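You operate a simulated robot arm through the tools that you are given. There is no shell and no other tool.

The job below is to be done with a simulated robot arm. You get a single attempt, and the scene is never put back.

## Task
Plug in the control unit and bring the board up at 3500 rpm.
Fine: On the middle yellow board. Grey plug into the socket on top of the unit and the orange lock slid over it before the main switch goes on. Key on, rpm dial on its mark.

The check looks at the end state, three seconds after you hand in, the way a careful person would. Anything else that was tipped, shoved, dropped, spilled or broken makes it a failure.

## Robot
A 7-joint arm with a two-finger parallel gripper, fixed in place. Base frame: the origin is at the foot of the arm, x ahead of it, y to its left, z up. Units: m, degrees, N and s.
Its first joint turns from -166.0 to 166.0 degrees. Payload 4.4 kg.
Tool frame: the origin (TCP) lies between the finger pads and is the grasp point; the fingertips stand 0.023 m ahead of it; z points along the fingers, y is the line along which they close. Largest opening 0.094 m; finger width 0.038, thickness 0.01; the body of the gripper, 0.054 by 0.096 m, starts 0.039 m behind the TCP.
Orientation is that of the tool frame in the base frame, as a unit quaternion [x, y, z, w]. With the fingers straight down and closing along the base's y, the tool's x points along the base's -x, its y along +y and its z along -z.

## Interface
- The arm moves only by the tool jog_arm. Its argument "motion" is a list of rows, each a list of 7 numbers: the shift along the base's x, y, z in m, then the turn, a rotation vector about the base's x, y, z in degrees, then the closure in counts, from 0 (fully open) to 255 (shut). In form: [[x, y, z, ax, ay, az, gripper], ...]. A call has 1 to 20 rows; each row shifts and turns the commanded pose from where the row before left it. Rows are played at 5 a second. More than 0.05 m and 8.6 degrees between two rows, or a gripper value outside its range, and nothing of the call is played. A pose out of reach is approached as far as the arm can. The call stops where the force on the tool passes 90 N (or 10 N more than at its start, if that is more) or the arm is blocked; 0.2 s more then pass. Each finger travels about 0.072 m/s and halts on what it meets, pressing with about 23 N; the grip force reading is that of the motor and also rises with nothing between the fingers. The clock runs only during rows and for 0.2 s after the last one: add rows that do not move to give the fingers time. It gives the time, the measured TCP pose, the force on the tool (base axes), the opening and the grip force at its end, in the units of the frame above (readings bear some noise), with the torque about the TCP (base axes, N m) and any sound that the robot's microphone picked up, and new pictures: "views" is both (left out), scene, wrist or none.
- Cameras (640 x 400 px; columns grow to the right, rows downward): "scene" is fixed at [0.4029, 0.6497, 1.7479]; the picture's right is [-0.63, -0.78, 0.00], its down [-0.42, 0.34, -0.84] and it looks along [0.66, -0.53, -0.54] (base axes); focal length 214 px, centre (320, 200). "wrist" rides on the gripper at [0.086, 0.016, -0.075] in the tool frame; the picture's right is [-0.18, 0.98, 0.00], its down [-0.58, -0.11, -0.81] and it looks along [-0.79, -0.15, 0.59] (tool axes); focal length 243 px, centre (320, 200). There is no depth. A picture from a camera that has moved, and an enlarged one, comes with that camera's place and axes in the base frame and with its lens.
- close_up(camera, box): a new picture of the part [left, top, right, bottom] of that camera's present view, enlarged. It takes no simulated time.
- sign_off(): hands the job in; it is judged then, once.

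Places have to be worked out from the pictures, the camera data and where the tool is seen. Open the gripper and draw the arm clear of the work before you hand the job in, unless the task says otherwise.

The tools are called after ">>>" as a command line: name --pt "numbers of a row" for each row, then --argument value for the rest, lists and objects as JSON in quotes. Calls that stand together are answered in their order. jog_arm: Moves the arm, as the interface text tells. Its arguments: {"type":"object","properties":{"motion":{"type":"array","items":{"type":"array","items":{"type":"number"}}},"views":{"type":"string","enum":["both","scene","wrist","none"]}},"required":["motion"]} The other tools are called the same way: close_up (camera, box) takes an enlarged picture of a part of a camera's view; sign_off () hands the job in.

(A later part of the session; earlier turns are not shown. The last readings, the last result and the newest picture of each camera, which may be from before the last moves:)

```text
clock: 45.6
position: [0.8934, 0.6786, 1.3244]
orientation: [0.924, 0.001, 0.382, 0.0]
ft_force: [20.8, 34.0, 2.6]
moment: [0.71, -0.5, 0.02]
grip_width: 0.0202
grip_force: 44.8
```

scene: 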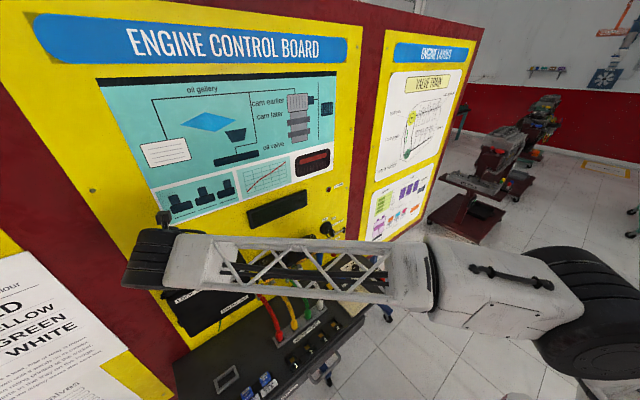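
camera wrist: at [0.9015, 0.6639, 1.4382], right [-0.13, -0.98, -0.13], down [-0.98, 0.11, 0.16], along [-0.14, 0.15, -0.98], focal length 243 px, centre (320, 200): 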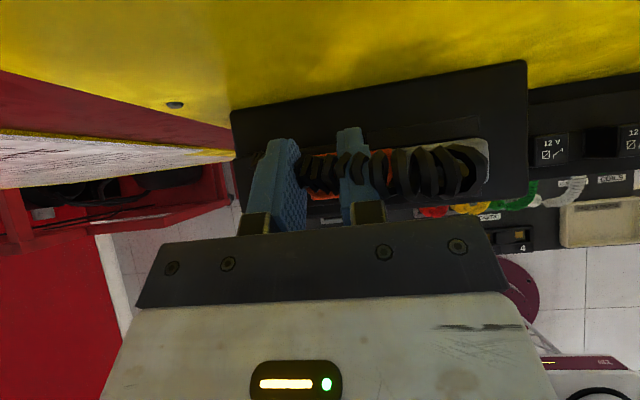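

That is a firm stop: 34 N with no movement. I'll relieve the side force, open slightly, back out along the tool axis and inspect.

>>> jog_arm --pt "0 0.0035 0 0 0 0 215" --pt "0 0 0 0 0 0 165" --pt "0 0 0 0 0 0 160" --pt "-0.01 0 0.012 0 0 0 160" --pt "-0.03 0 0.03 0 0 0 160" --pt "-0.03 0 0.03 0 0 0 160" --pt "-0.02 0 0.02 0 0 0 160" --pt "-0.005 -0.03 0 0 0 0 160" --pt "0 0 0 0 0 0 160"

>>> close_up --camera "wrist" --box '[220, 10, 400, 122]'

```text
clock: 47.6
position: [0.7993, 0.6503, 1.4179]
orientation: [0.924, 0.0, 0.383, 0.0]
ft_force: [-0.4, 0.2, 0.2]
moment: [0.02, -0.01, 0.03]
grip_width: 0.0353
grip_force: 0.1
camera wrist: at [0.8078, 0.6349, 1.5309], right [-0.13, -0.98, -0.13], down [-0.98, 0.11, 0.16], along [-0.14, 0.15, -0.98], focal length 243 px, centre (320, 200)
```

scene: 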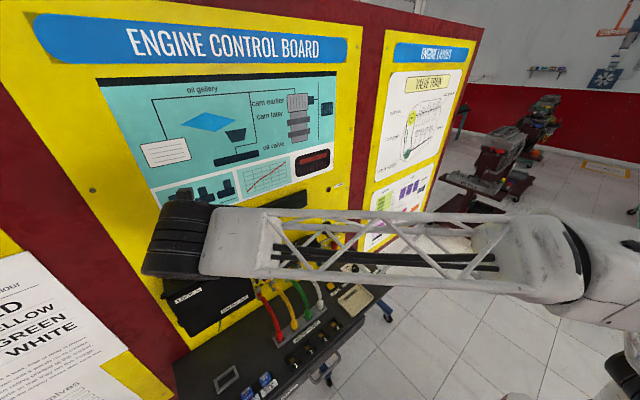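
wrist: 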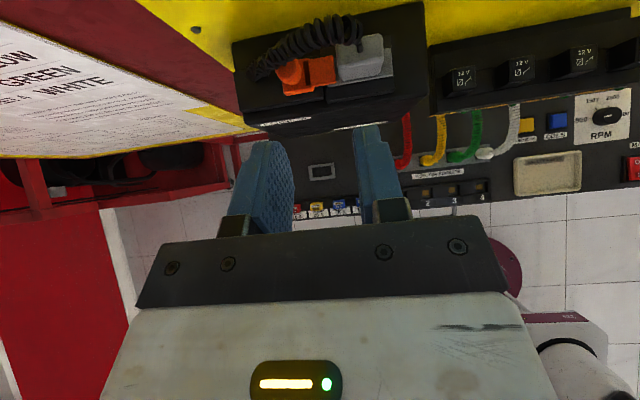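

```text
3.56 times, centred on (310, 66) of wrist
camera zoom: at [0.8078, 0.6349, 1.5309], right [-0.13, -0.98, -0.13], down [-0.98, 0.11, 0.16], along [-0.14, 0.15, -0.98], focal length 863 px, centre (356, 676)
```

zoom: 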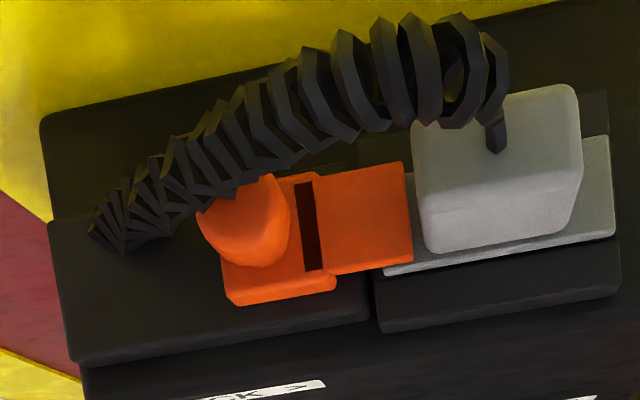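

The lock plate now lies over the plug's flange, up against its body. Next is the ignition key on the wall near (0.94, 0.18, 1.14), so I'll travel there in free space while tilting the tool to horizontal for a closer look.

>>> jog_arm --pt "-0.03 -0.02 0.0 0 0 0 0" --pt "-0.03 -0.035 0.0 0 0 0 0" --pt "-0.0116 -0.0375 -0.014 0 -3.75 0 0" --pt "-0.0116 -0.0375 -0.014 0 -3.75 0 0" --pt "-0.0116 -0.0375 -0.014 0 -3.75 0 0" --pt "-0.0116 -0.0375 -0.014 0 -3.75 0 0" --pt "-0.0116 -0.0375 -0.014 0 -3.75 0 0" --pt "-0.0116 -0.0375 -0.014 0 -3.75 0 0" --pt "-0.0116 -0.0375 -0.014 0 -3.75 0 0" --pt "-0.0116 -0.0375 -0.014 0 -3.75 0 0" --pt "0 -0.0375 -0.014 0 -3.75 0 0" --pt "0 -0.0375 -0.014 0 -3.75 0 0" --pt "0 -0.02 0 0 -3.75 0 0" --pt "0 0 0 0 -3.75 0 0" --pt "0 0 0 0 0 0 0"

>>> close_up --camera "scene" --box '[150, 230, 280, 311]'

>>> close_up --camera "wrist" --box '[200, 0, 440, 150]'

```text
clock: 50.8
position: [0.645, 0.2001, 1.278]
orientation: [0.707, 0.0, 0.707, 0.0]
ft_force: [-1.0, 1.1, -0.4]
moment: [-0.01, 0.0, 0.01]
grip_width: 0.0941
grip_force: 0.0
camera wrist: at [0.5701, 0.1851, 1.363], right [0.0, -0.98, -0.18], down [-0.81, 0.11, -0.58], along [0.59, 0.15, -0.79], focal length 243 px, centre (320, 200)
```

scene: 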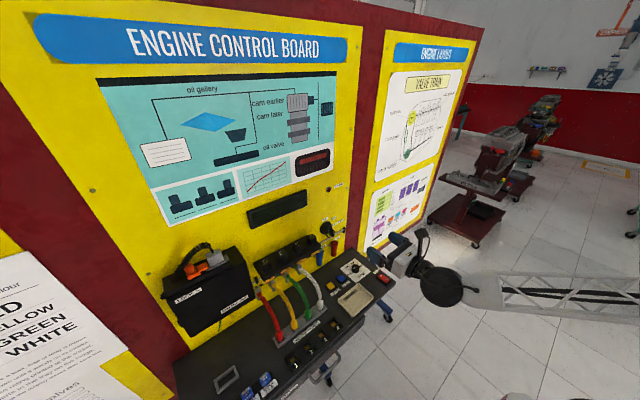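
wrist: 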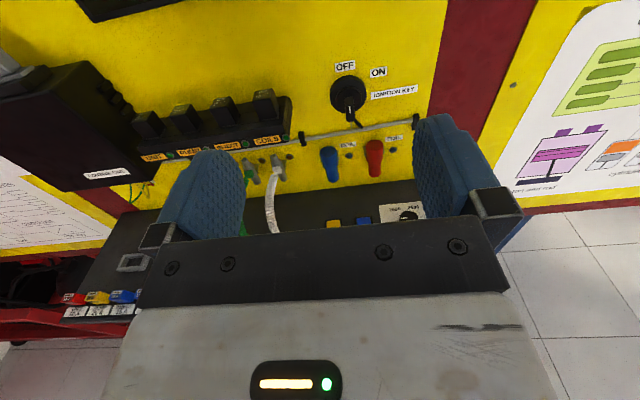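

```text
4.92 times, centred on (215, 270) of scene
camera zoom: at [0.4029, 0.6497, 1.7479], right [-0.63, -0.78, 0.0], down [-0.42, 0.34, -0.84], along [0.66, -0.53, -0.54], focal length 1056 px, centre (837, -147)
```

zoom: 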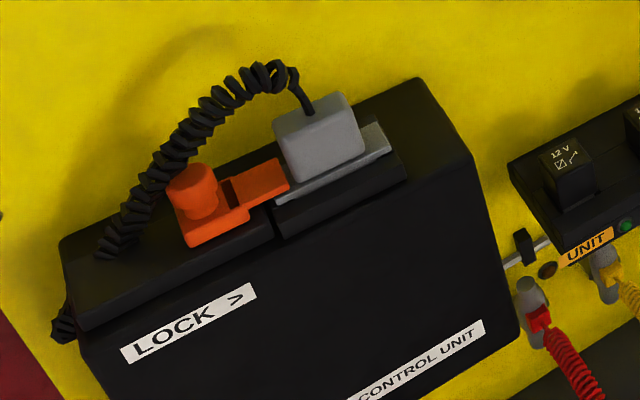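

```text
2.67 times, centred on (320, 75) of wrist
camera zoom: at [0.5701, 0.1851, 1.363], right [0.0, -0.98, -0.18], down [-0.81, 0.11, -0.58], along [0.59, 0.15, -0.79], focal length 647 px, centre (320, 533)
```

zoom: 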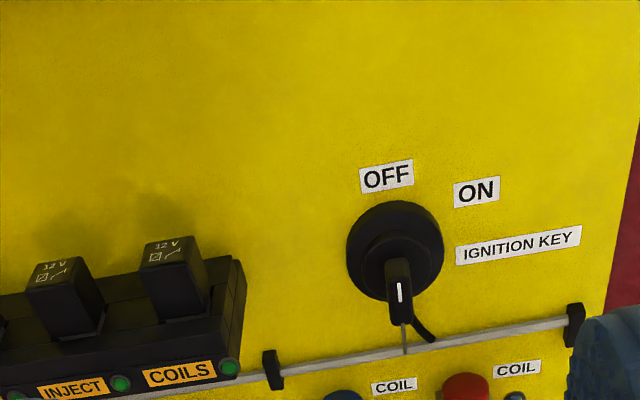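

Plug and lock look right from the scene camera. The key bow stands vertical at OFF, with ON roughly 60–70° clockwise. I'll move closer to measure the bow.

>>> jog_arm --pt "0.036 -0.004 -0.019 0 0 0 0" --pt "0.036 -0.004 -0.019 0 0 0 0" --pt "0.036 -0.004 -0.019 0 0 0 0" --pt "0.036 -0.005 -0.019 0 0 0 0" --pt "0 0 0 0 0 0 0" --views "wrist"

>>> close_up --camera "wrist" --box '[260, 80, 420, 180]'

```text
clock: 52.0
position: [0.7887, 0.1838, 1.1998]
orientation: [0.707, 0.001, 0.707, 0.0]
ft_force: [-0.1, -0.6, -0.2]
moment: [0.01, 0.0, 0.01]
grip_width: 0.094
grip_force: 0.1
camera wrist: at [0.7148, 0.168, 1.2859], right [0.0, -0.98, -0.18], down [-0.81, 0.11, -0.58], along [0.59, 0.15, -0.79], focal length 243 px, centre (320, 200)
```

wrist: 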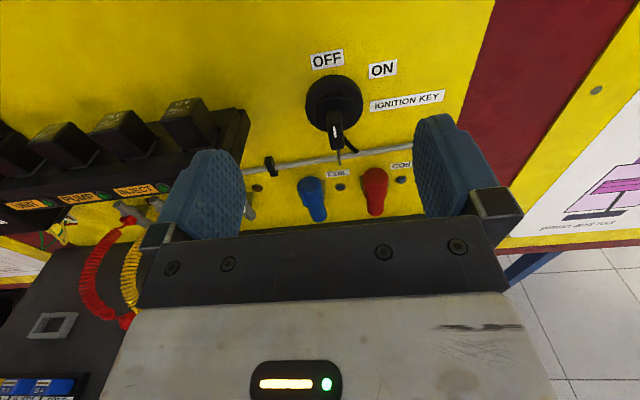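

```text
4.00 times, centred on (340, 130) of wrist
camera zoom: at [0.7148, 0.168, 1.2859], right [0.0, -0.98, -0.18], down [-0.81, 0.11, -0.58], along [0.59, 0.15, -0.79], focal length 970 px, centre (240, 480)
```

zoom: 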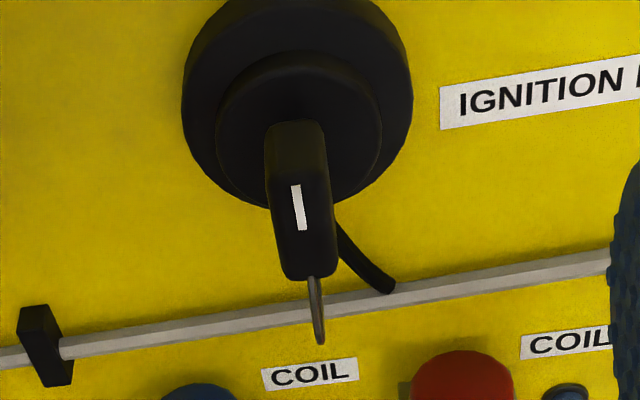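

The bow's front face is at about x 0.893, centred at y 0.180, z 1.147, roughly 14 mm thick, with the barrel face near x 0.924. I'll line up on the key axis and pause short of contact.

>>> jog_arm --pt "0.005 -0.002 -0.027 0 0 0 110" --pt "0.005 -0.002 -0.026 0 0 0 110" --pt "0.03 0 0 0 0 0 110" --pt "0.03 0 0 0 0 0 110" --pt "0 0 0 0 0 0 110"

>>> close_up --camera "wrist" --box '[220, 80, 440, 218]'

>>> close_up --camera "scene" --box '[290, 200, 400, 269]'

```text
clock: 53.2
position: [0.8582, 0.1812, 1.1487]
orientation: [0.707, 0.0, 0.707, 0.001]
ft_force: [-0.1, 0.0, -0.4]
moment: [0.0, 0.03, -0.01]
grip_width: 0.0535
grip_force: 0.0
camera wrist: at [0.7844, 0.1646, 1.234], right [0.0, -0.98, -0.18], down [-0.81, 0.11, -0.58], along [0.59, 0.15, -0.79], focal length 243 px, centre (320, 200)
```

scene: 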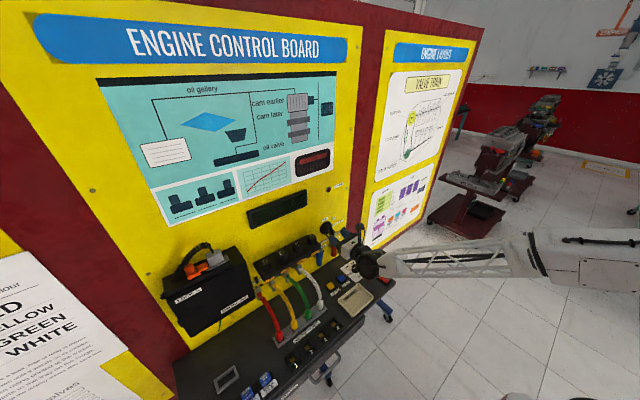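
wrist: 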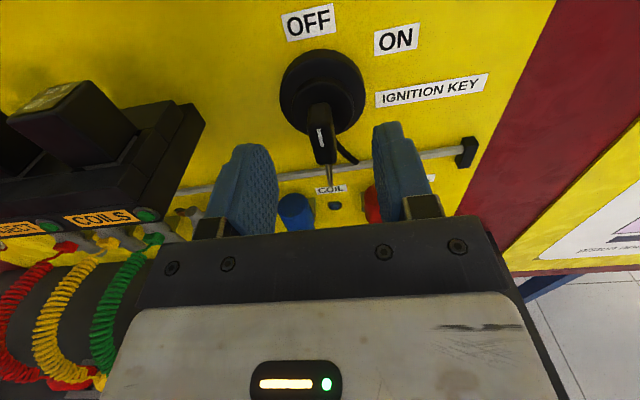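

```text
2.90 times, centred on (330, 149) of wrist
camera zoom: at [0.7844, 0.1646, 1.234], right [0.0, -0.98, -0.18], down [-0.81, 0.11, -0.58], along [0.59, 0.15, -0.79], focal length 703 px, centre (291, 348)
```

zoom: 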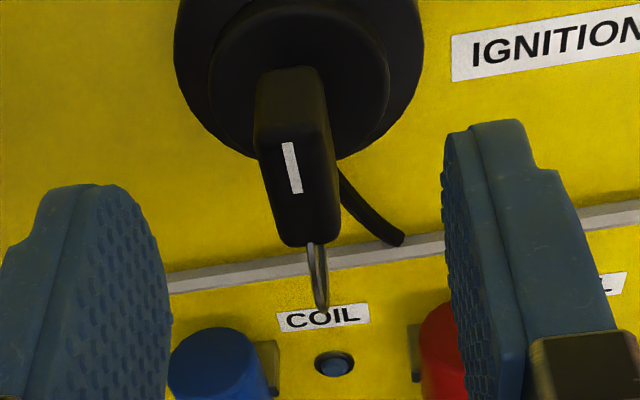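

```text
5.80 times, centred on (345, 234) of scene
camera zoom: at [0.4029, 0.6497, 1.7479], right [-0.63, -0.78, 0.0], down [-0.42, 0.34, -0.84], along [0.66, -0.53, -0.54], focal length 1243 px, centre (175, 0)
```

zoom: 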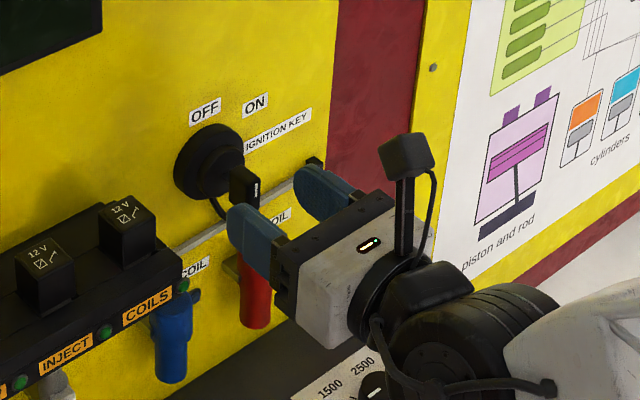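

The fingers straddle the bow on its axis. I'll advance 35 mm and close on the bow.

>>> jog_arm --pt "0.018 -0.001 -0.002 0 0 0 110" --pt "0.017 0 0 0 0 0 110" --pt "0 0 0 0 0 0 170" --pt "0 0 0 0 0 0 230" --pt "0 0 0 0 0 0 230" --pt "0 0 0 0 0 0 230"

>>> close_up --camera "wrist" --box '[220, 80, 440, 218]'

>>> close_up --camera "scene" --box '[290, 200, 400, 269]'

```text
clock: 54.6
position: [0.8932, 0.179, 1.1479]
orientation: [0.707, 0.001, 0.707, 0.0]
ft_force: [8.0, 13.5, 1.3]
moment: [0.07, 0.0, 0.0]
grip_width: 0.0153
grip_force: 7.0
camera wrist: at [0.8193, 0.1636, 1.2323], right [0.0, -0.98, -0.18], down [-0.81, 0.11, -0.58], along [0.59, 0.15, -0.79], focal length 243 px, centre (320, 200)
```

scene: 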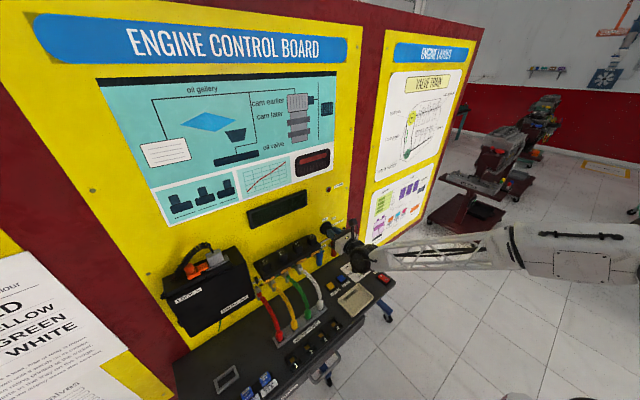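
wrist: 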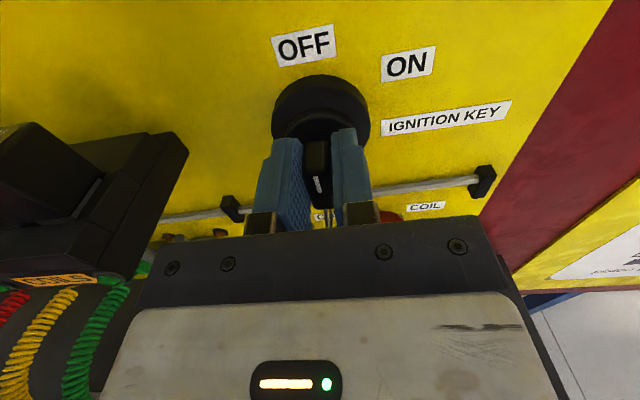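

```text
2.90 times, centred on (330, 149) of wrist
camera zoom: at [0.8193, 0.1636, 1.2323], right [0.0, -0.98, -0.18], down [-0.81, 0.11, -0.58], along [0.59, 0.15, -0.79], focal length 703 px, centre (291, 348)
```

zoom: 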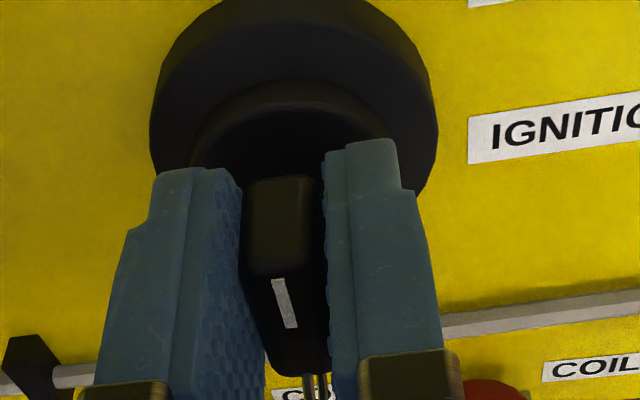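

```text
5.80 times, centred on (345, 234) of scene
camera zoom: at [0.4029, 0.6497, 1.7479], right [-0.63, -0.78, 0.0], down [-0.42, 0.34, -0.84], along [0.66, -0.53, -0.54], focal length 1243 px, centre (175, 0)
```

zoom: 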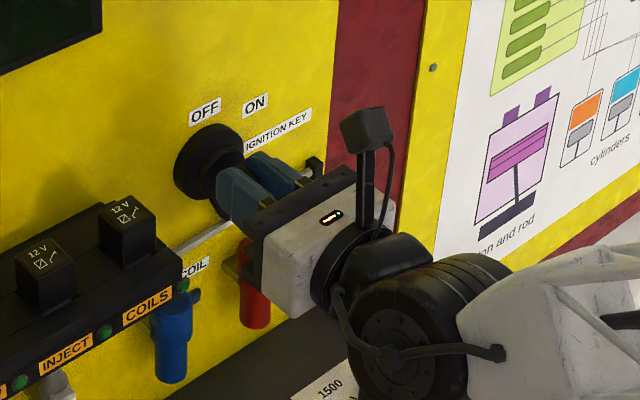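

The bow is gripped at 15 mm, but with a 13 N side force in y, so I'll recentre by about 1.5 mm and tighten. Then I'll start turning clockwise about x in steps.

>>> jog_arm --pt "0 0.0015 0 0 0 0 230" --pt "0 0 0 0 0 0 255" --pt "0 0 0 0 0 0 255" --views "none"

>>> jog_arm --pt "0 0 0 7 0 0 255" --pt "0 0 0 7 0 0 255" --pt "0 0 0 0 0 0 255" --views "none"

```text
clock: 55.4
position: [0.8946, 0.1813, 1.1469]
orientation: [0.707, -0.001, 0.707, 0.001]
ft_force: [0.0, 0.5, 3.0]
moment: [0.0, -0.78, 0.06]
grip_width: 0.0139
grip_force: 44.6
```

```text
clock: 56.2
position: [0.8951, 0.179, 1.1475]
orientation: [0.702, -0.088, 0.702, -0.086]
ft_force: [-35.2, -42.3, 1.8]
moment: [-0.28, -0.36, -0.12]
grip_width: 0.0142
grip_force: 45.5
```

The turn began, but side forces of about −35 and −42 N appeared. I'll pause and look before going on.

>>> jog_arm --pt "0 0 0 0 0 0 255" --pt "0 0 0 0 0 0 255"

>>> close_up --camera "wrist" --box '[220, 80, 440, 218]'

>>> close_up --camera "scene" --box '[290, 200, 400, 269]'

```text
clock: 56.8
position: [0.8933, 0.1776, 1.1469]
orientation: [0.702, -0.087, 0.702, -0.086]
ft_force: [-42.2, -62.4, 0.0]
moment: [-0.41, 0.14, -0.28]
grip_width: 0.014
grip_force: 44.8
camera wrist: at [0.8193, 0.1424, 1.2256], right [0.0, -0.91, -0.42], down [-0.81, 0.25, -0.54], along [0.59, 0.34, -0.73], focal length 243 px, centre (320, 200)
```

scene: 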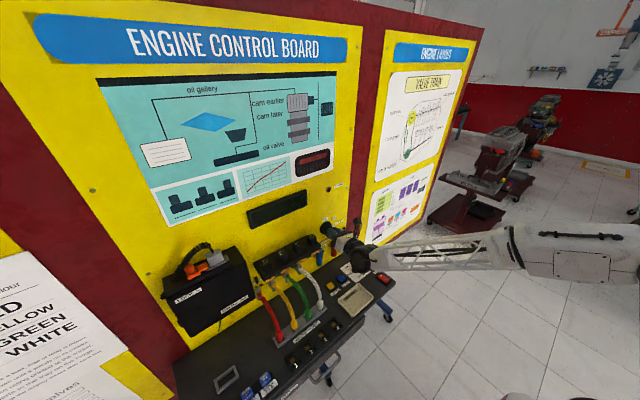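
wrist: 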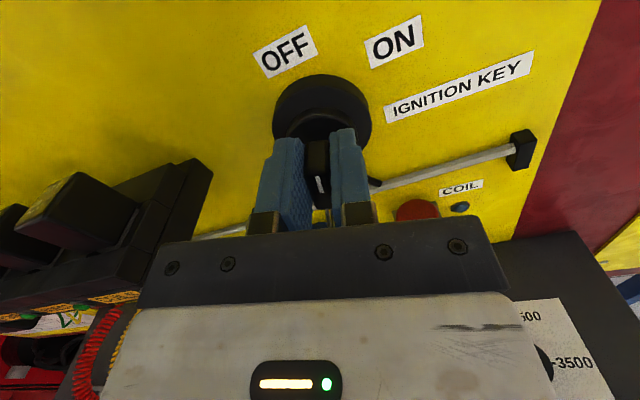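

```text
2.90 times, centred on (330, 149) of wrist
camera zoom: at [0.8193, 0.1424, 1.2256], right [0.0, -0.91, -0.42], down [-0.81, 0.25, -0.54], along [0.59, 0.34, -0.73], focal length 703 px, centre (291, 348)
```

zoom: 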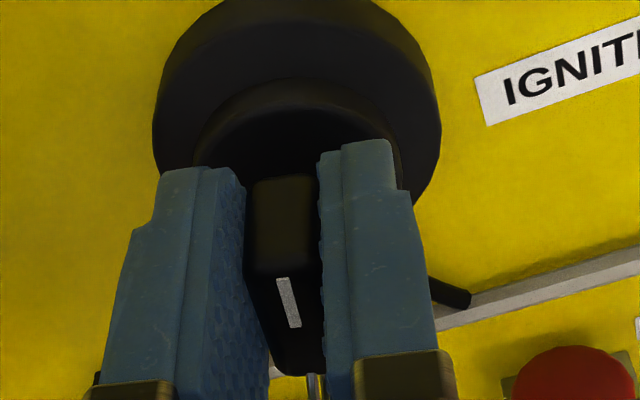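

```text
5.80 times, centred on (345, 234) of scene
camera zoom: at [0.4029, 0.6497, 1.7479], right [-0.63, -0.78, 0.0], down [-0.42, 0.34, -0.84], along [0.66, -0.53, -0.54], focal length 1243 px, centre (175, 0)
```

zoom: 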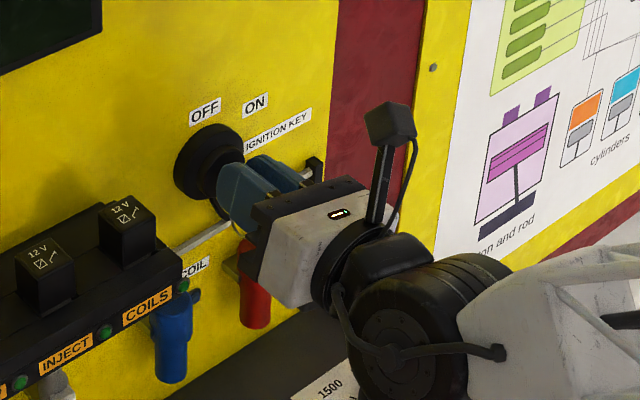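

The bow has turned with the fingers, but the constraint pushes the tool toward −y and −x, so my rotation centre seems a little off. I'll comply by a few mm and see how the forces change.

>>> jog_arm --pt "-0.0015 -0.002 0 0 0 0 255" --pt "0 0 0 0 0 0 255" --views "none"

>>> jog_arm --pt "0 0 0 0 0 0 255" --pt "0 0 0 0 0 0 255" --views "none"

```text
clock: 57.4
position: [0.8947, 0.178, 1.1463]
orientation: [0.702, -0.086, 0.702, -0.086]
ft_force: [45.3, -24.3, -6.4]
moment: [-0.2, 0.1, -1.02]
grip_width: 0.0138
grip_force: 45.4
```

```text
clock: 58.0
position: [0.8938, 0.1782, 1.1462]
orientation: [0.702, -0.087, 0.702, -0.087]
ft_force: [44.2, -16.4, -4.6]
moment: [-0.09, -0.09, -0.32]
grip_width: 0.0141
grip_force: 45.0
```

Shifting flips the x force and eases y, which implies the key axis is about 1 cm below my TCP. I'll correct x and continue turning in small steps, moving the TCP on an arc about that axis.

>>> jog_arm --pt "0.0007 -0.0007 0 0 0 0 255" --pt "0 -0.0013 -0.0004 7 0 0 255" --pt "0 0 0 0 0 0 255" --views "none"

>>> jog_arm --pt "0 0 0 0 0 0 255" --pt "0 0 0 0 0 0 255" --views "none"

```text
clock: 58.8
position: [0.8926, 0.1775, 1.1463]
orientation: [0.695, -0.127, 0.695, -0.13]
ft_force: [7.6, 18.5, -0.1]
moment: [0.12, -0.57, -0.44]
grip_width: 0.0139
grip_force: 45.2
```

```text
clock: 59.4
position: [0.8931, 0.1776, 1.1456]
orientation: [0.695, -0.128, 0.695, -0.129]
ft_force: [-2.0, 36.6, 2.3]
moment: [0.21, 0.93, 0.37]
grip_width: 0.0139
grip_force: 45.3
```

Now y is over-corrected, so the offset is about 5 mm rather than 11. I'll adjust and go on with the refined arc.

>>> jog_arm --pt "0 0.0016 0 0 0 0 255" --pt "0 -0.0005 -0.0003 7 0 0 255" --pt "0 -0.0005 -0.0003 7 0 0 255" --pt "0 0 0 0 0 0 255" --views "none"

>>> jog_arm --pt "0 0 0 0 0 0 255"

>>> close_up --camera "scene" --box '[290, 200, 400, 269]'

```text
clock: 60.4
position: [0.8947, 0.1767, 1.1444]
orientation: [0.675, -0.213, 0.674, -0.212]
ft_force: [-22.7, 9.6, 4.2]
moment: [0.04, -0.66, -0.3]
grip_width: 0.0138
grip_force: 44.3
```

```text
clock: 60.8
position: [0.8931, 0.1759, 1.1454]
orientation: [0.674, -0.213, 0.674, -0.212]
ft_force: [-28.2, 3.3, 3.6]
moment: [-0.02, -0.88, -0.51]
grip_width: 0.0138
grip_force: 45.2
camera wrist: at [0.8186, 0.1139, 1.2062], right [0.0, -0.7, -0.71], down [-0.81, 0.42, -0.41], along [0.59, 0.58, -0.56], focal length 243 px, centre (320, 200)
```

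scene: 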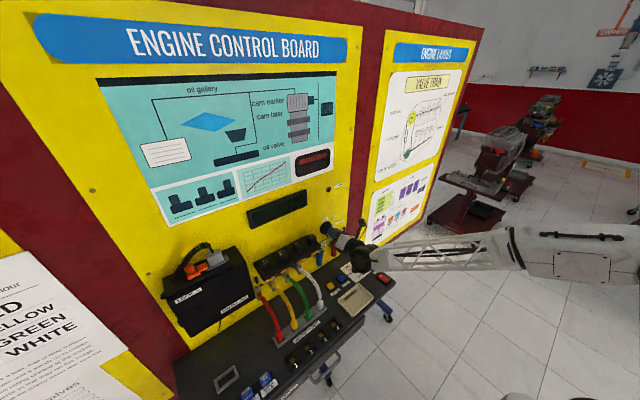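
wrist: 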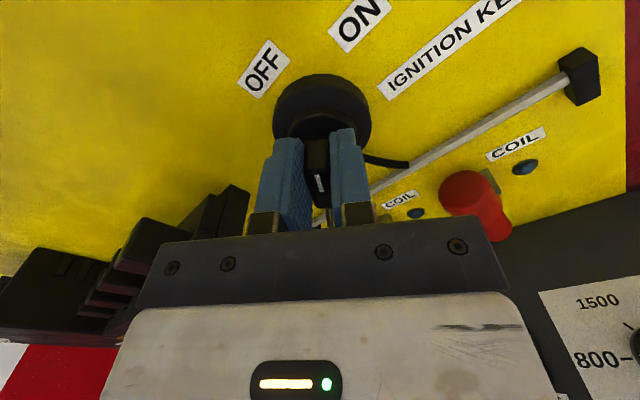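

```text
5.80 times, centred on (345, 234) of scene
camera zoom: at [0.4029, 0.6497, 1.7479], right [-0.63, -0.78, 0.0], down [-0.42, 0.34, -0.84], along [0.66, -0.53, -0.54], focal length 1243 px, centre (175, 0)
```

zoom: 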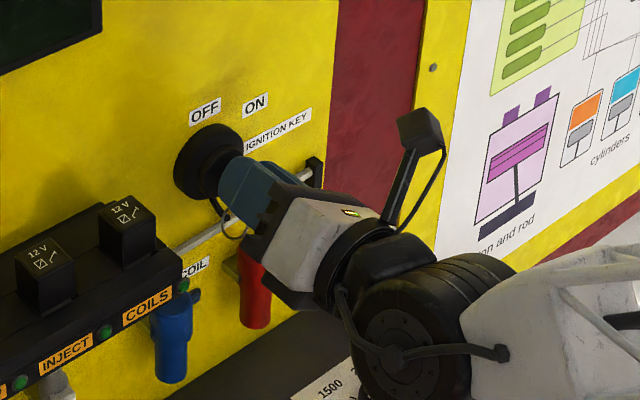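

At 35° the forces are moderate and there's no end stop yet. I'll continue turning toward ON.

>>> jog_arm --pt "-0.0005 -0.0004 -0.0004 7 0 0 255" --pt "0 -0.0004 -0.0004 7 0 0 255" --pt "0 0 0 0 0 0 255" --views "none"

>>> jog_arm --pt "0 -0.0003 -0.0004 5 0 0 255" --pt "0 0 0 0 0 0 255" --views "wrist"

```text
clock: 61.6
position: [0.8937, 0.1749, 1.1454]
orientation: [0.643, -0.294, 0.644, -0.293]
ft_force: [-1.8, -7.9, 2.8]
moment: [-0.03, -0.55, -0.47]
grip_width: 0.0139
grip_force: 44.5
```

```text
clock: 62.2
position: [0.893, 0.1748, 1.1436]
orientation: [0.63, -0.32, 0.63, -0.321]
ft_force: [12.8, -14.6, 0.7]
moment: [-0.06, -0.37, -0.47]
grip_width: 0.0141
grip_force: 44.8
camera wrist: at [0.8186, 0.0958, 1.1808], right [0.0, -0.43, -0.9], down [-0.81, 0.54, -0.25], along [0.59, 0.73, -0.35], focal length 243 px, centre (320, 200)
```

wrist: 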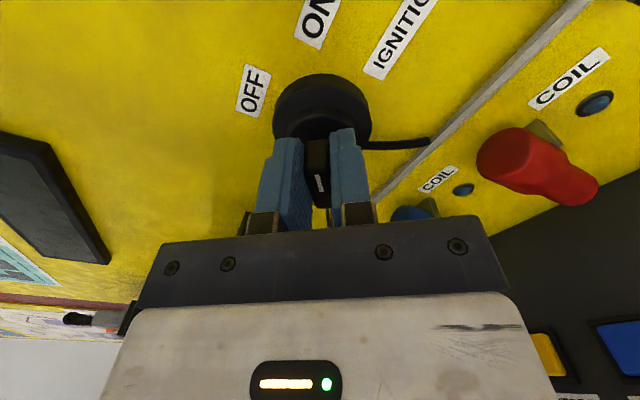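

I'm at 54° and ON reads another 10° or so clockwise. I'll continue in 4° steps, watching for an end stop.

>>> jog_arm --pt "0 -0.0006 -0.0003 4 0 0 255" --pt "0 0 0 0 0 0 255" --views "none"

>>> jog_arm --pt "0 -0.0003 -0.0003 4 0 0 255" --pt "0 0 0 0 0 0 255" --views "none"

>>> jog_arm --pt "0 -0.0003 -0.0003 4 0 0 255" --pt "0 0 0 0 0 0 255" --views "wrist"

```text
clock: 62.8
position: [0.8934, 0.1737, 1.1427]
orientation: [0.618, -0.343, 0.618, -0.343]
ft_force: [25.1, -14.5, -4.1]
moment: [-0.04, -0.72, -1.03]
grip_width: 0.0142
grip_force: 45.1
```

```text
clock: 63.4
position: [0.8943, 0.1748, 1.1421]
orientation: [0.606, -0.365, 0.606, -0.364]
ft_force: [27.6, -16.7, -3.5]
moment: [-1.52, 0.09, 0.24]
grip_width: 0.014
grip_force: 44.7
```

```text
clock: 64.0
position: [0.8925, 0.1738, 1.1417]
orientation: [0.593, -0.384, 0.593, -0.386]
ft_force: [10.0, -13.1, -4.3]
moment: [-1.61, -0.05, 0.02]
grip_width: 0.0161
grip_force: 45.0
camera wrist: at [0.8184, 0.0893, 1.1623], right [0.0, -0.23, -0.97], down [-0.81, 0.58, -0.14], along [0.59, 0.78, -0.19], focal length 243 px, centre (320, 200)
```

wrist: 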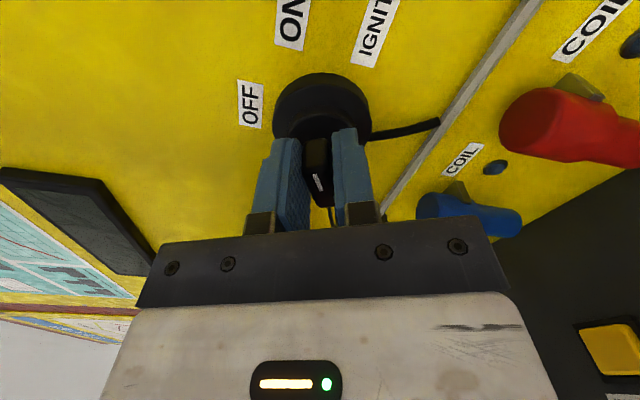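

The torque jumped to −1.5 N·m near 60° and the bow began to wedge in the fingers, so the key is at its ON end stop. I'll relax 5°, open slightly, back straight out and inspect.

>>> jog_arm --pt "0 0 0 -5 0 0 255" --pt "0 0 0 0 0 0 160" --pt "0 0 0 0 0 0 150" --pt "-0.02 0 0 0 0 0 150" --pt "-0.03 0 0 0 0 0 150" --pt "-0.04 0 0 0 0 0 150" --pt "0 0 0 0 0 0 150"

>>> close_up --camera "wrist" --box '[220, 40, 440, 178]'

>>> close_up --camera "scene" --box '[290, 200, 400, 269]'

```text
clock: 65.6
position: [0.803, 0.1734, 1.1422]
orientation: [0.609, -0.359, 0.609, -0.359]
ft_force: [0.0, 0.1, 0.1]
moment: [0.0, 0.01, 0.0]
grip_width: 0.0387
grip_force: 0.1
camera wrist: at [0.7286, 0.0913, 1.1701], right [0.0, -0.32, -0.95], down [-0.81, 0.56, -0.19], along [0.59, 0.77, -0.25], focal length 243 px, centre (320, 200)
```

scene: 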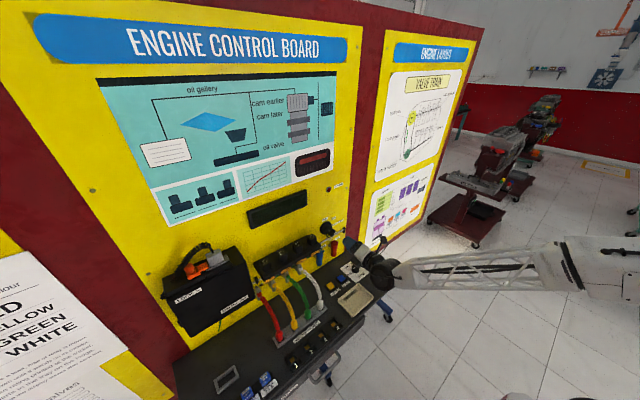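
wrist: 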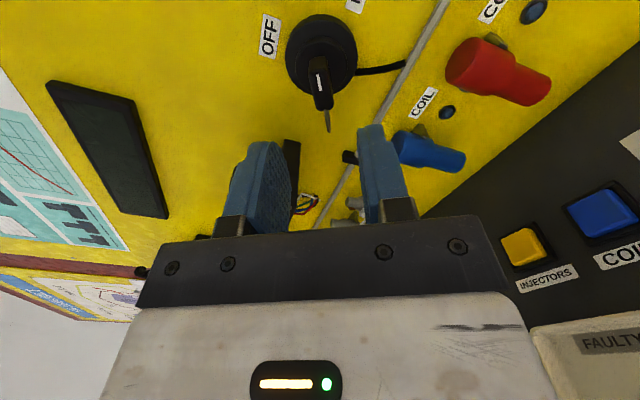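

```text
2.90 times, centred on (330, 109) of wrist
camera zoom: at [0.7286, 0.0913, 1.1701], right [0.0, -0.32, -0.95], down [-0.81, 0.56, -0.19], along [0.59, 0.77, -0.25], focal length 703 px, centre (291, 464)
```

zoom: 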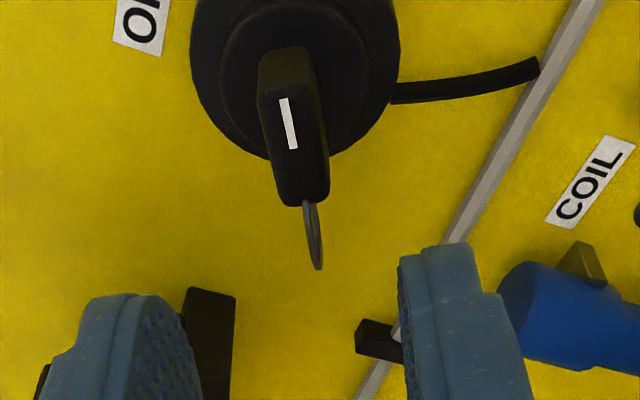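

```text
5.80 times, centred on (345, 234) of scene
camera zoom: at [0.4029, 0.6497, 1.7479], right [-0.63, -0.78, 0.0], down [-0.42, 0.34, -0.84], along [0.66, -0.53, -0.54], focal length 1243 px, centre (175, 0)
```

zoom: 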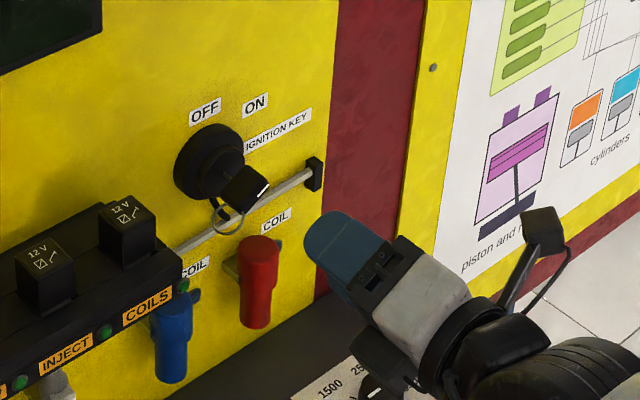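

The key stays turned, with its mark toward ON. Next is the rpm dial, so I'll back away, reorient to fingers-down with the camera on the −y side, and move to a viewpoint near the dial.

>>> jog_arm --pt "-0.03 0 0.01 5.8 0 0 100" --pt "-0.03 0 0.01 5.8 0 0 60" --pt "-0.03 0 0.01 5.8 0 0 30" --pt "-0.03 0 0.01 5.8 0 0 0" --pt "-0.03 0 0.01 5.8 0 0 0" --pt "0.0115 -0.018 -0.006 0 8.2 0 0" --pt "0.0115 -0.018 -0.006 0 8.2 0 0" --pt "0.0115 -0.018 -0.006 0 8.2 0 0" --pt "0.0115 -0.018 -0.006 0 8.2 0 0" --pt "0.0115 -0.018 -0.006 0 8.2 0 0" --pt "0.0115 -0.018 -0.006 0 8.2 0 0" --pt "0.0115 -0.018 -0.006 0 8.2 0 0" --pt "0.0115 -0.018 -0.006 0 8.2 0 0" --pt "0.0115 -0.018 -0.006 0 8.2 0 0" --pt "0.0115 -0.018 -0.006 0 8.2 0 0" --pt "0.0115 -0.018 -0.006 0 8 0 0" --pt "0 0 0 0 0 0 0"

>>> close_up --camera "wrist" --box '[200, 40, 440, 190]'

>>> close_up --camera "scene" --box '[300, 200, 400, 300]'

```text
clock: 69.2
position: [0.7796, -0.0242, 1.1274]
orientation: [0.707, -0.707, -0.001, 0.001]
ft_force: [-0.3, 0.0, 0.1]
moment: [-0.01, -0.01, 0.0]
grip_width: 0.094
grip_force: 0.1
camera wrist: at [0.7633, -0.11, 1.2009], right [-0.98, 0.18, 0.0], down [0.11, 0.58, 0.81], along [0.15, 0.79, -0.59], focal length 243 px, centre (320, 200)
```

scene: 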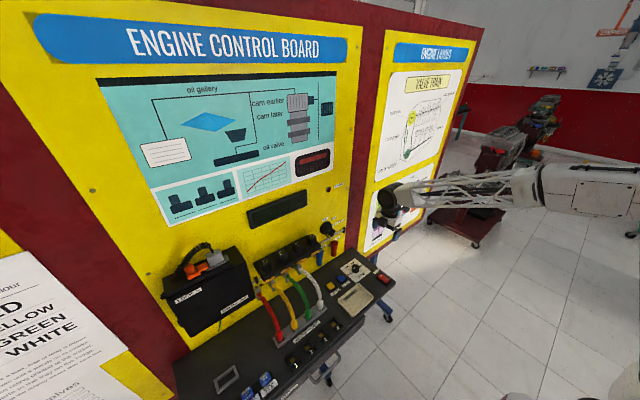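
wrist: 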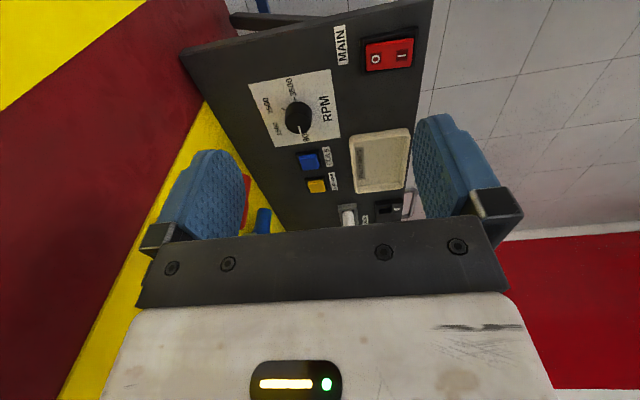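

```text
2.67 times, centred on (320, 115) of wrist
camera zoom: at [0.7633, -0.11, 1.2009], right [-0.98, 0.18, 0.0], down [0.11, 0.58, 0.81], along [0.15, 0.79, -0.59], focal length 647 px, centre (320, 427)
```

zoom: 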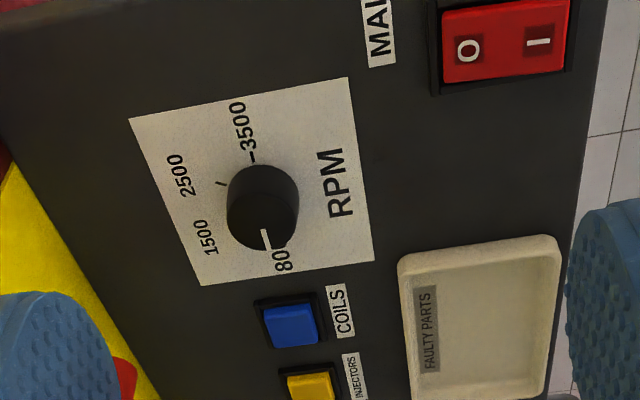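

```text
4.00 times, centred on (350, 250) of scene
camera zoom: at [0.4029, 0.6497, 1.7479], right [-0.63, -0.78, 0.0], down [-0.42, 0.34, -0.84], along [0.66, -0.53, -0.54], focal length 858 px, centre (200, 0)
```

zoom: 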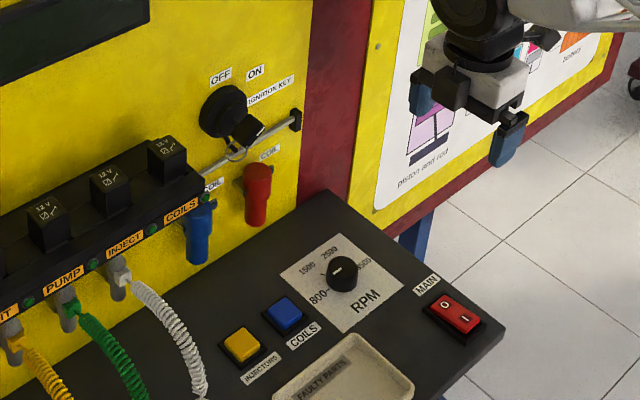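

The dial's pointer is at 800, toward +y, and 3500 is nearly opposite. I'll move closer and zoom for precise tick and knob geometry.

>>> jog_arm --pt "0.005 0.01 -0.04 0 0 0 0" --pt "0.005 0.01 -0.04 0 0 0 0" --pt "0.01 0.015 -0.02 0 0 0 0" --pt "0 0 0 0 0 0 0" --views "wrist"

>>> close_up --camera "wrist" --box '[250, 60, 360, 160]'

>>> close_up --camera "scene" --box '[335, 245, 385, 285]'

```text
clock: 70.2
position: [0.7986, 0.0104, 1.0262]
orientation: [0.707, -0.707, 0.0, 0.0]
ft_force: [-0.6, -0.4, 0.6]
moment: [0.0, 0.01, -0.01]
grip_width: 0.0939
grip_force: 0.0
camera wrist: at [0.7824, -0.0747, 1.1003], right [-0.98, 0.18, 0.0], down [0.11, 0.58, 0.81], along [0.15, 0.79, -0.59], focal length 243 px, centre (320, 200)
```

wrist: 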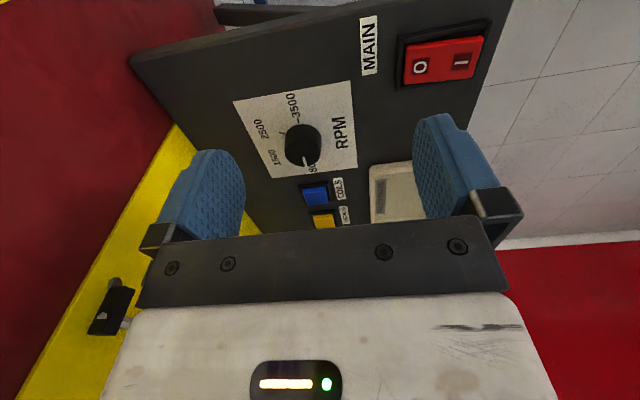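

```text
4.00 times, centred on (305, 110) of wrist
camera zoom: at [0.7824, -0.0747, 1.1003], right [-0.98, 0.18, 0.0], down [0.11, 0.58, 0.81], along [0.15, 0.79, -0.59], focal length 970 px, centre (380, 560)
```

zoom: 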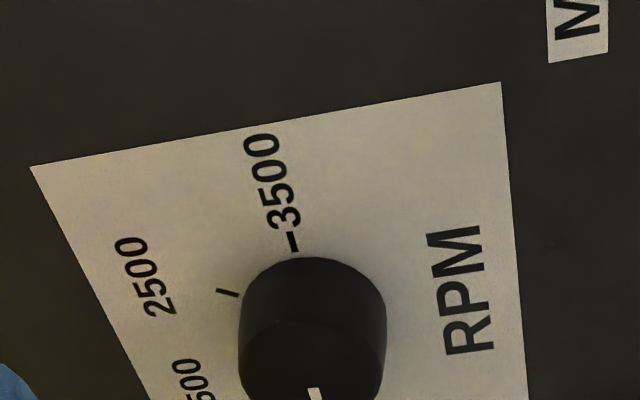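

```text
10.00 times, centred on (360, 265) of scene
camera zoom: at [0.4029, 0.6497, 1.7479], right [-0.63, -0.78, 0.0], down [-0.42, 0.34, -0.84], along [0.66, -0.53, -0.54], focal length 2145 px, centre (-80, -450)
```

zoom: 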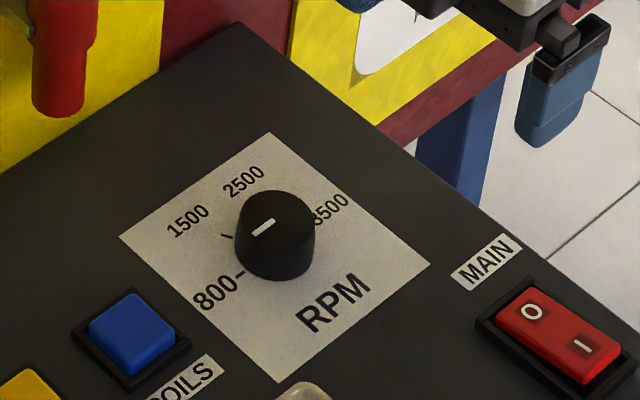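

The plate is at z≈0.90, spanning x 0.777–0.881 and y 0.034–0.139. That puts the knob centre at about (0.829, 0.086) with a 36 mm diameter, and the 3500 tick sits directly on the −y side, half a turn from 800. I'll move above the knob.

>>> jog_arm --pt "0.01 0.025 -0.01 0 0 0 80" --pt "0.01 0.025 -0.01 0 0 0 80" --pt "0.01 0.026 -0.02 0 0 0 80" --pt "0 0 0 0 0 0 80"

>>> close_up --camera "wrist" --box '[200, 60, 440, 220]'

>>> close_up --camera "scene" --box '[310, 200, 400, 290]'

```text
clock: 71.2
position: [0.8306, 0.0881, 0.9887]
orientation: [0.707, -0.707, 0.0, 0.0]
ft_force: [0.3, 0.9, 0.1]
moment: [-0.02, 0.01, -0.01]
grip_width: 0.0643
grip_force: 0.0
camera wrist: at [0.8132, 0.0014, 1.0616], right [-0.98, 0.18, 0.0], down [0.11, 0.58, 0.81], along [0.15, 0.79, -0.59], focal length 243 px, centre (320, 200)
```

scene: 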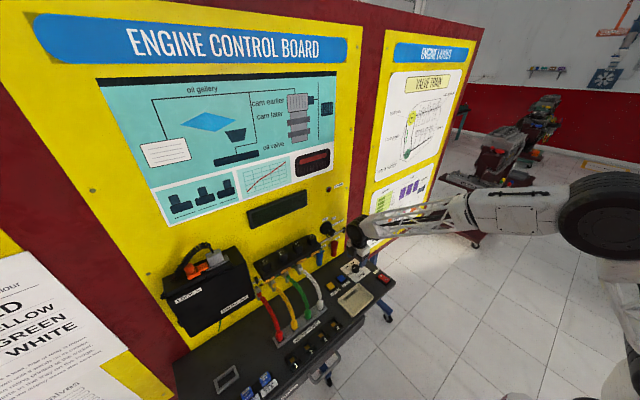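
wrist: 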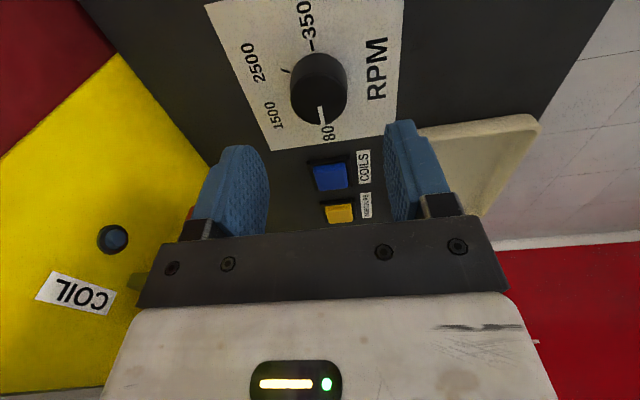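

```text
2.50 times, centred on (320, 140) of wrist
camera zoom: at [0.8132, 0.0014, 1.0616], right [-0.98, 0.18, 0.0], down [0.11, 0.58, 0.81], along [0.15, 0.79, -0.59], focal length 606 px, centre (320, 350)
```

zoom: 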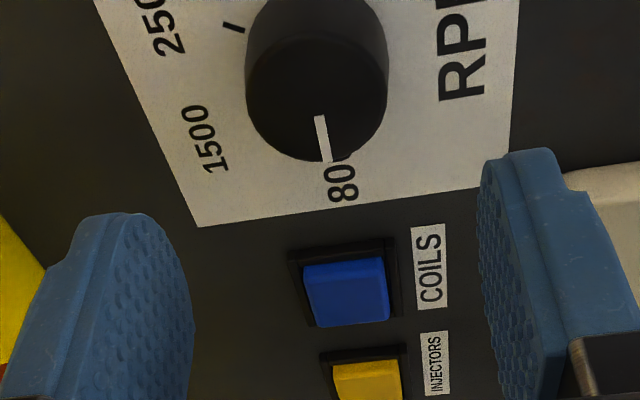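

```text
4.44 times, centred on (355, 245) of scene
camera zoom: at [0.4029, 0.6497, 1.7479], right [-0.63, -0.78, 0.0], down [-0.42, 0.34, -0.84], along [0.66, -0.53, -0.54], focal length 953 px, centre (164, 0)
```

zoom: 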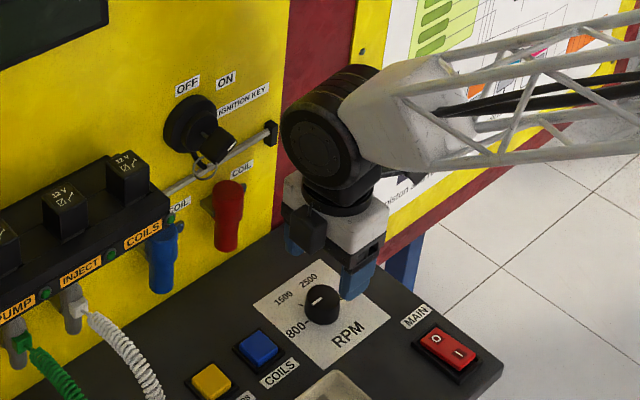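

The knob's top is centred at x≈0.829, consistent with the plate's centre, and the arm is clear of the key and coil leads. I'll descend around the knob with the fingers open at 64 mm.

>>> jog_arm --pt "0 0 -0.02 0 0 0 80" --pt "0 0 -0.02 0 0 0 80" --pt "0 0 -0.018 0 0 0 80" --pt "0 0 0 0 0 0 80"

>>> close_up --camera "scene" --box '[320, 220, 400, 290]'

>>> close_up --camera "wrist" --box '[200, 80, 440, 230]'

```text
clock: 72.2
position: [0.8303, 0.0868, 0.9286]
orientation: [-0.706, 0.708, 0.0, -0.001]
ft_force: [0.1, -0.3, -0.2]
moment: [-0.01, 0.03, -0.03]
grip_width: 0.0645
grip_force: 0.1
camera wrist: at [0.8134, 0.0009, 1.0034], right [-0.98, 0.18, 0.0], down [0.11, 0.58, 0.81], along [0.15, 0.79, -0.59], focal length 243 px, centre (320, 200)
```

scene: 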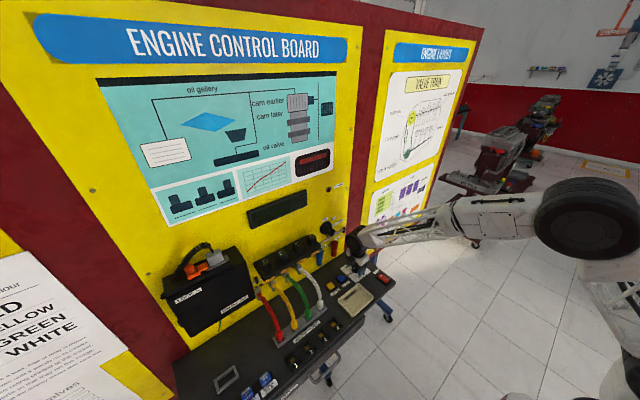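
wrist: 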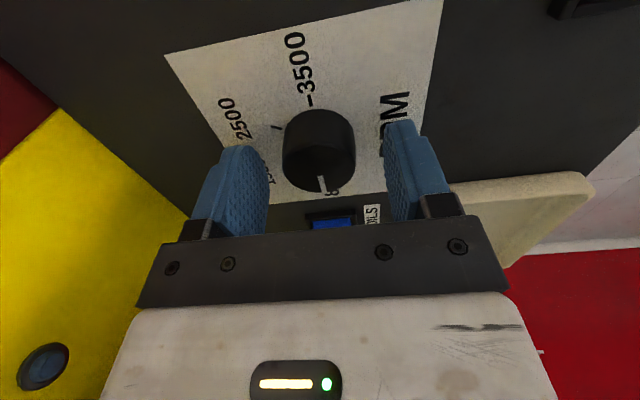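

```text
5.71 times, centred on (360, 255) of scene
camera zoom: at [0.4029, 0.6497, 1.7479], right [-0.63, -0.78, 0.0], down [-0.42, 0.34, -0.84], along [0.66, -0.53, -0.54], focal length 1226 px, centre (91, -114)
```

zoom: 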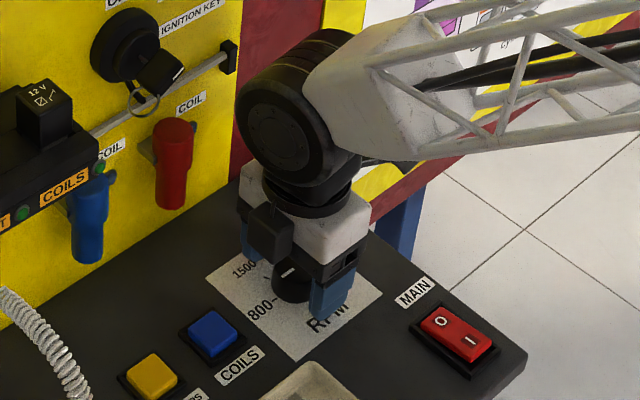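

```text
2.67 times, centred on (320, 155) of wrist
camera zoom: at [0.8134, 0.0009, 1.0034], right [-0.98, 0.18, 0.0], down [0.11, 0.58, 0.81], along [0.15, 0.79, -0.59], focal length 647 px, centre (320, 320)
```

zoom: 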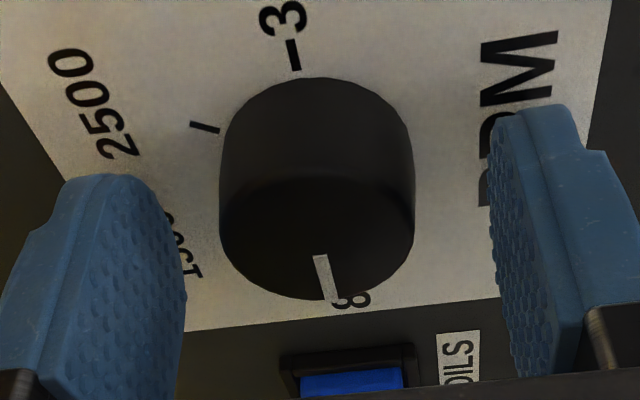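

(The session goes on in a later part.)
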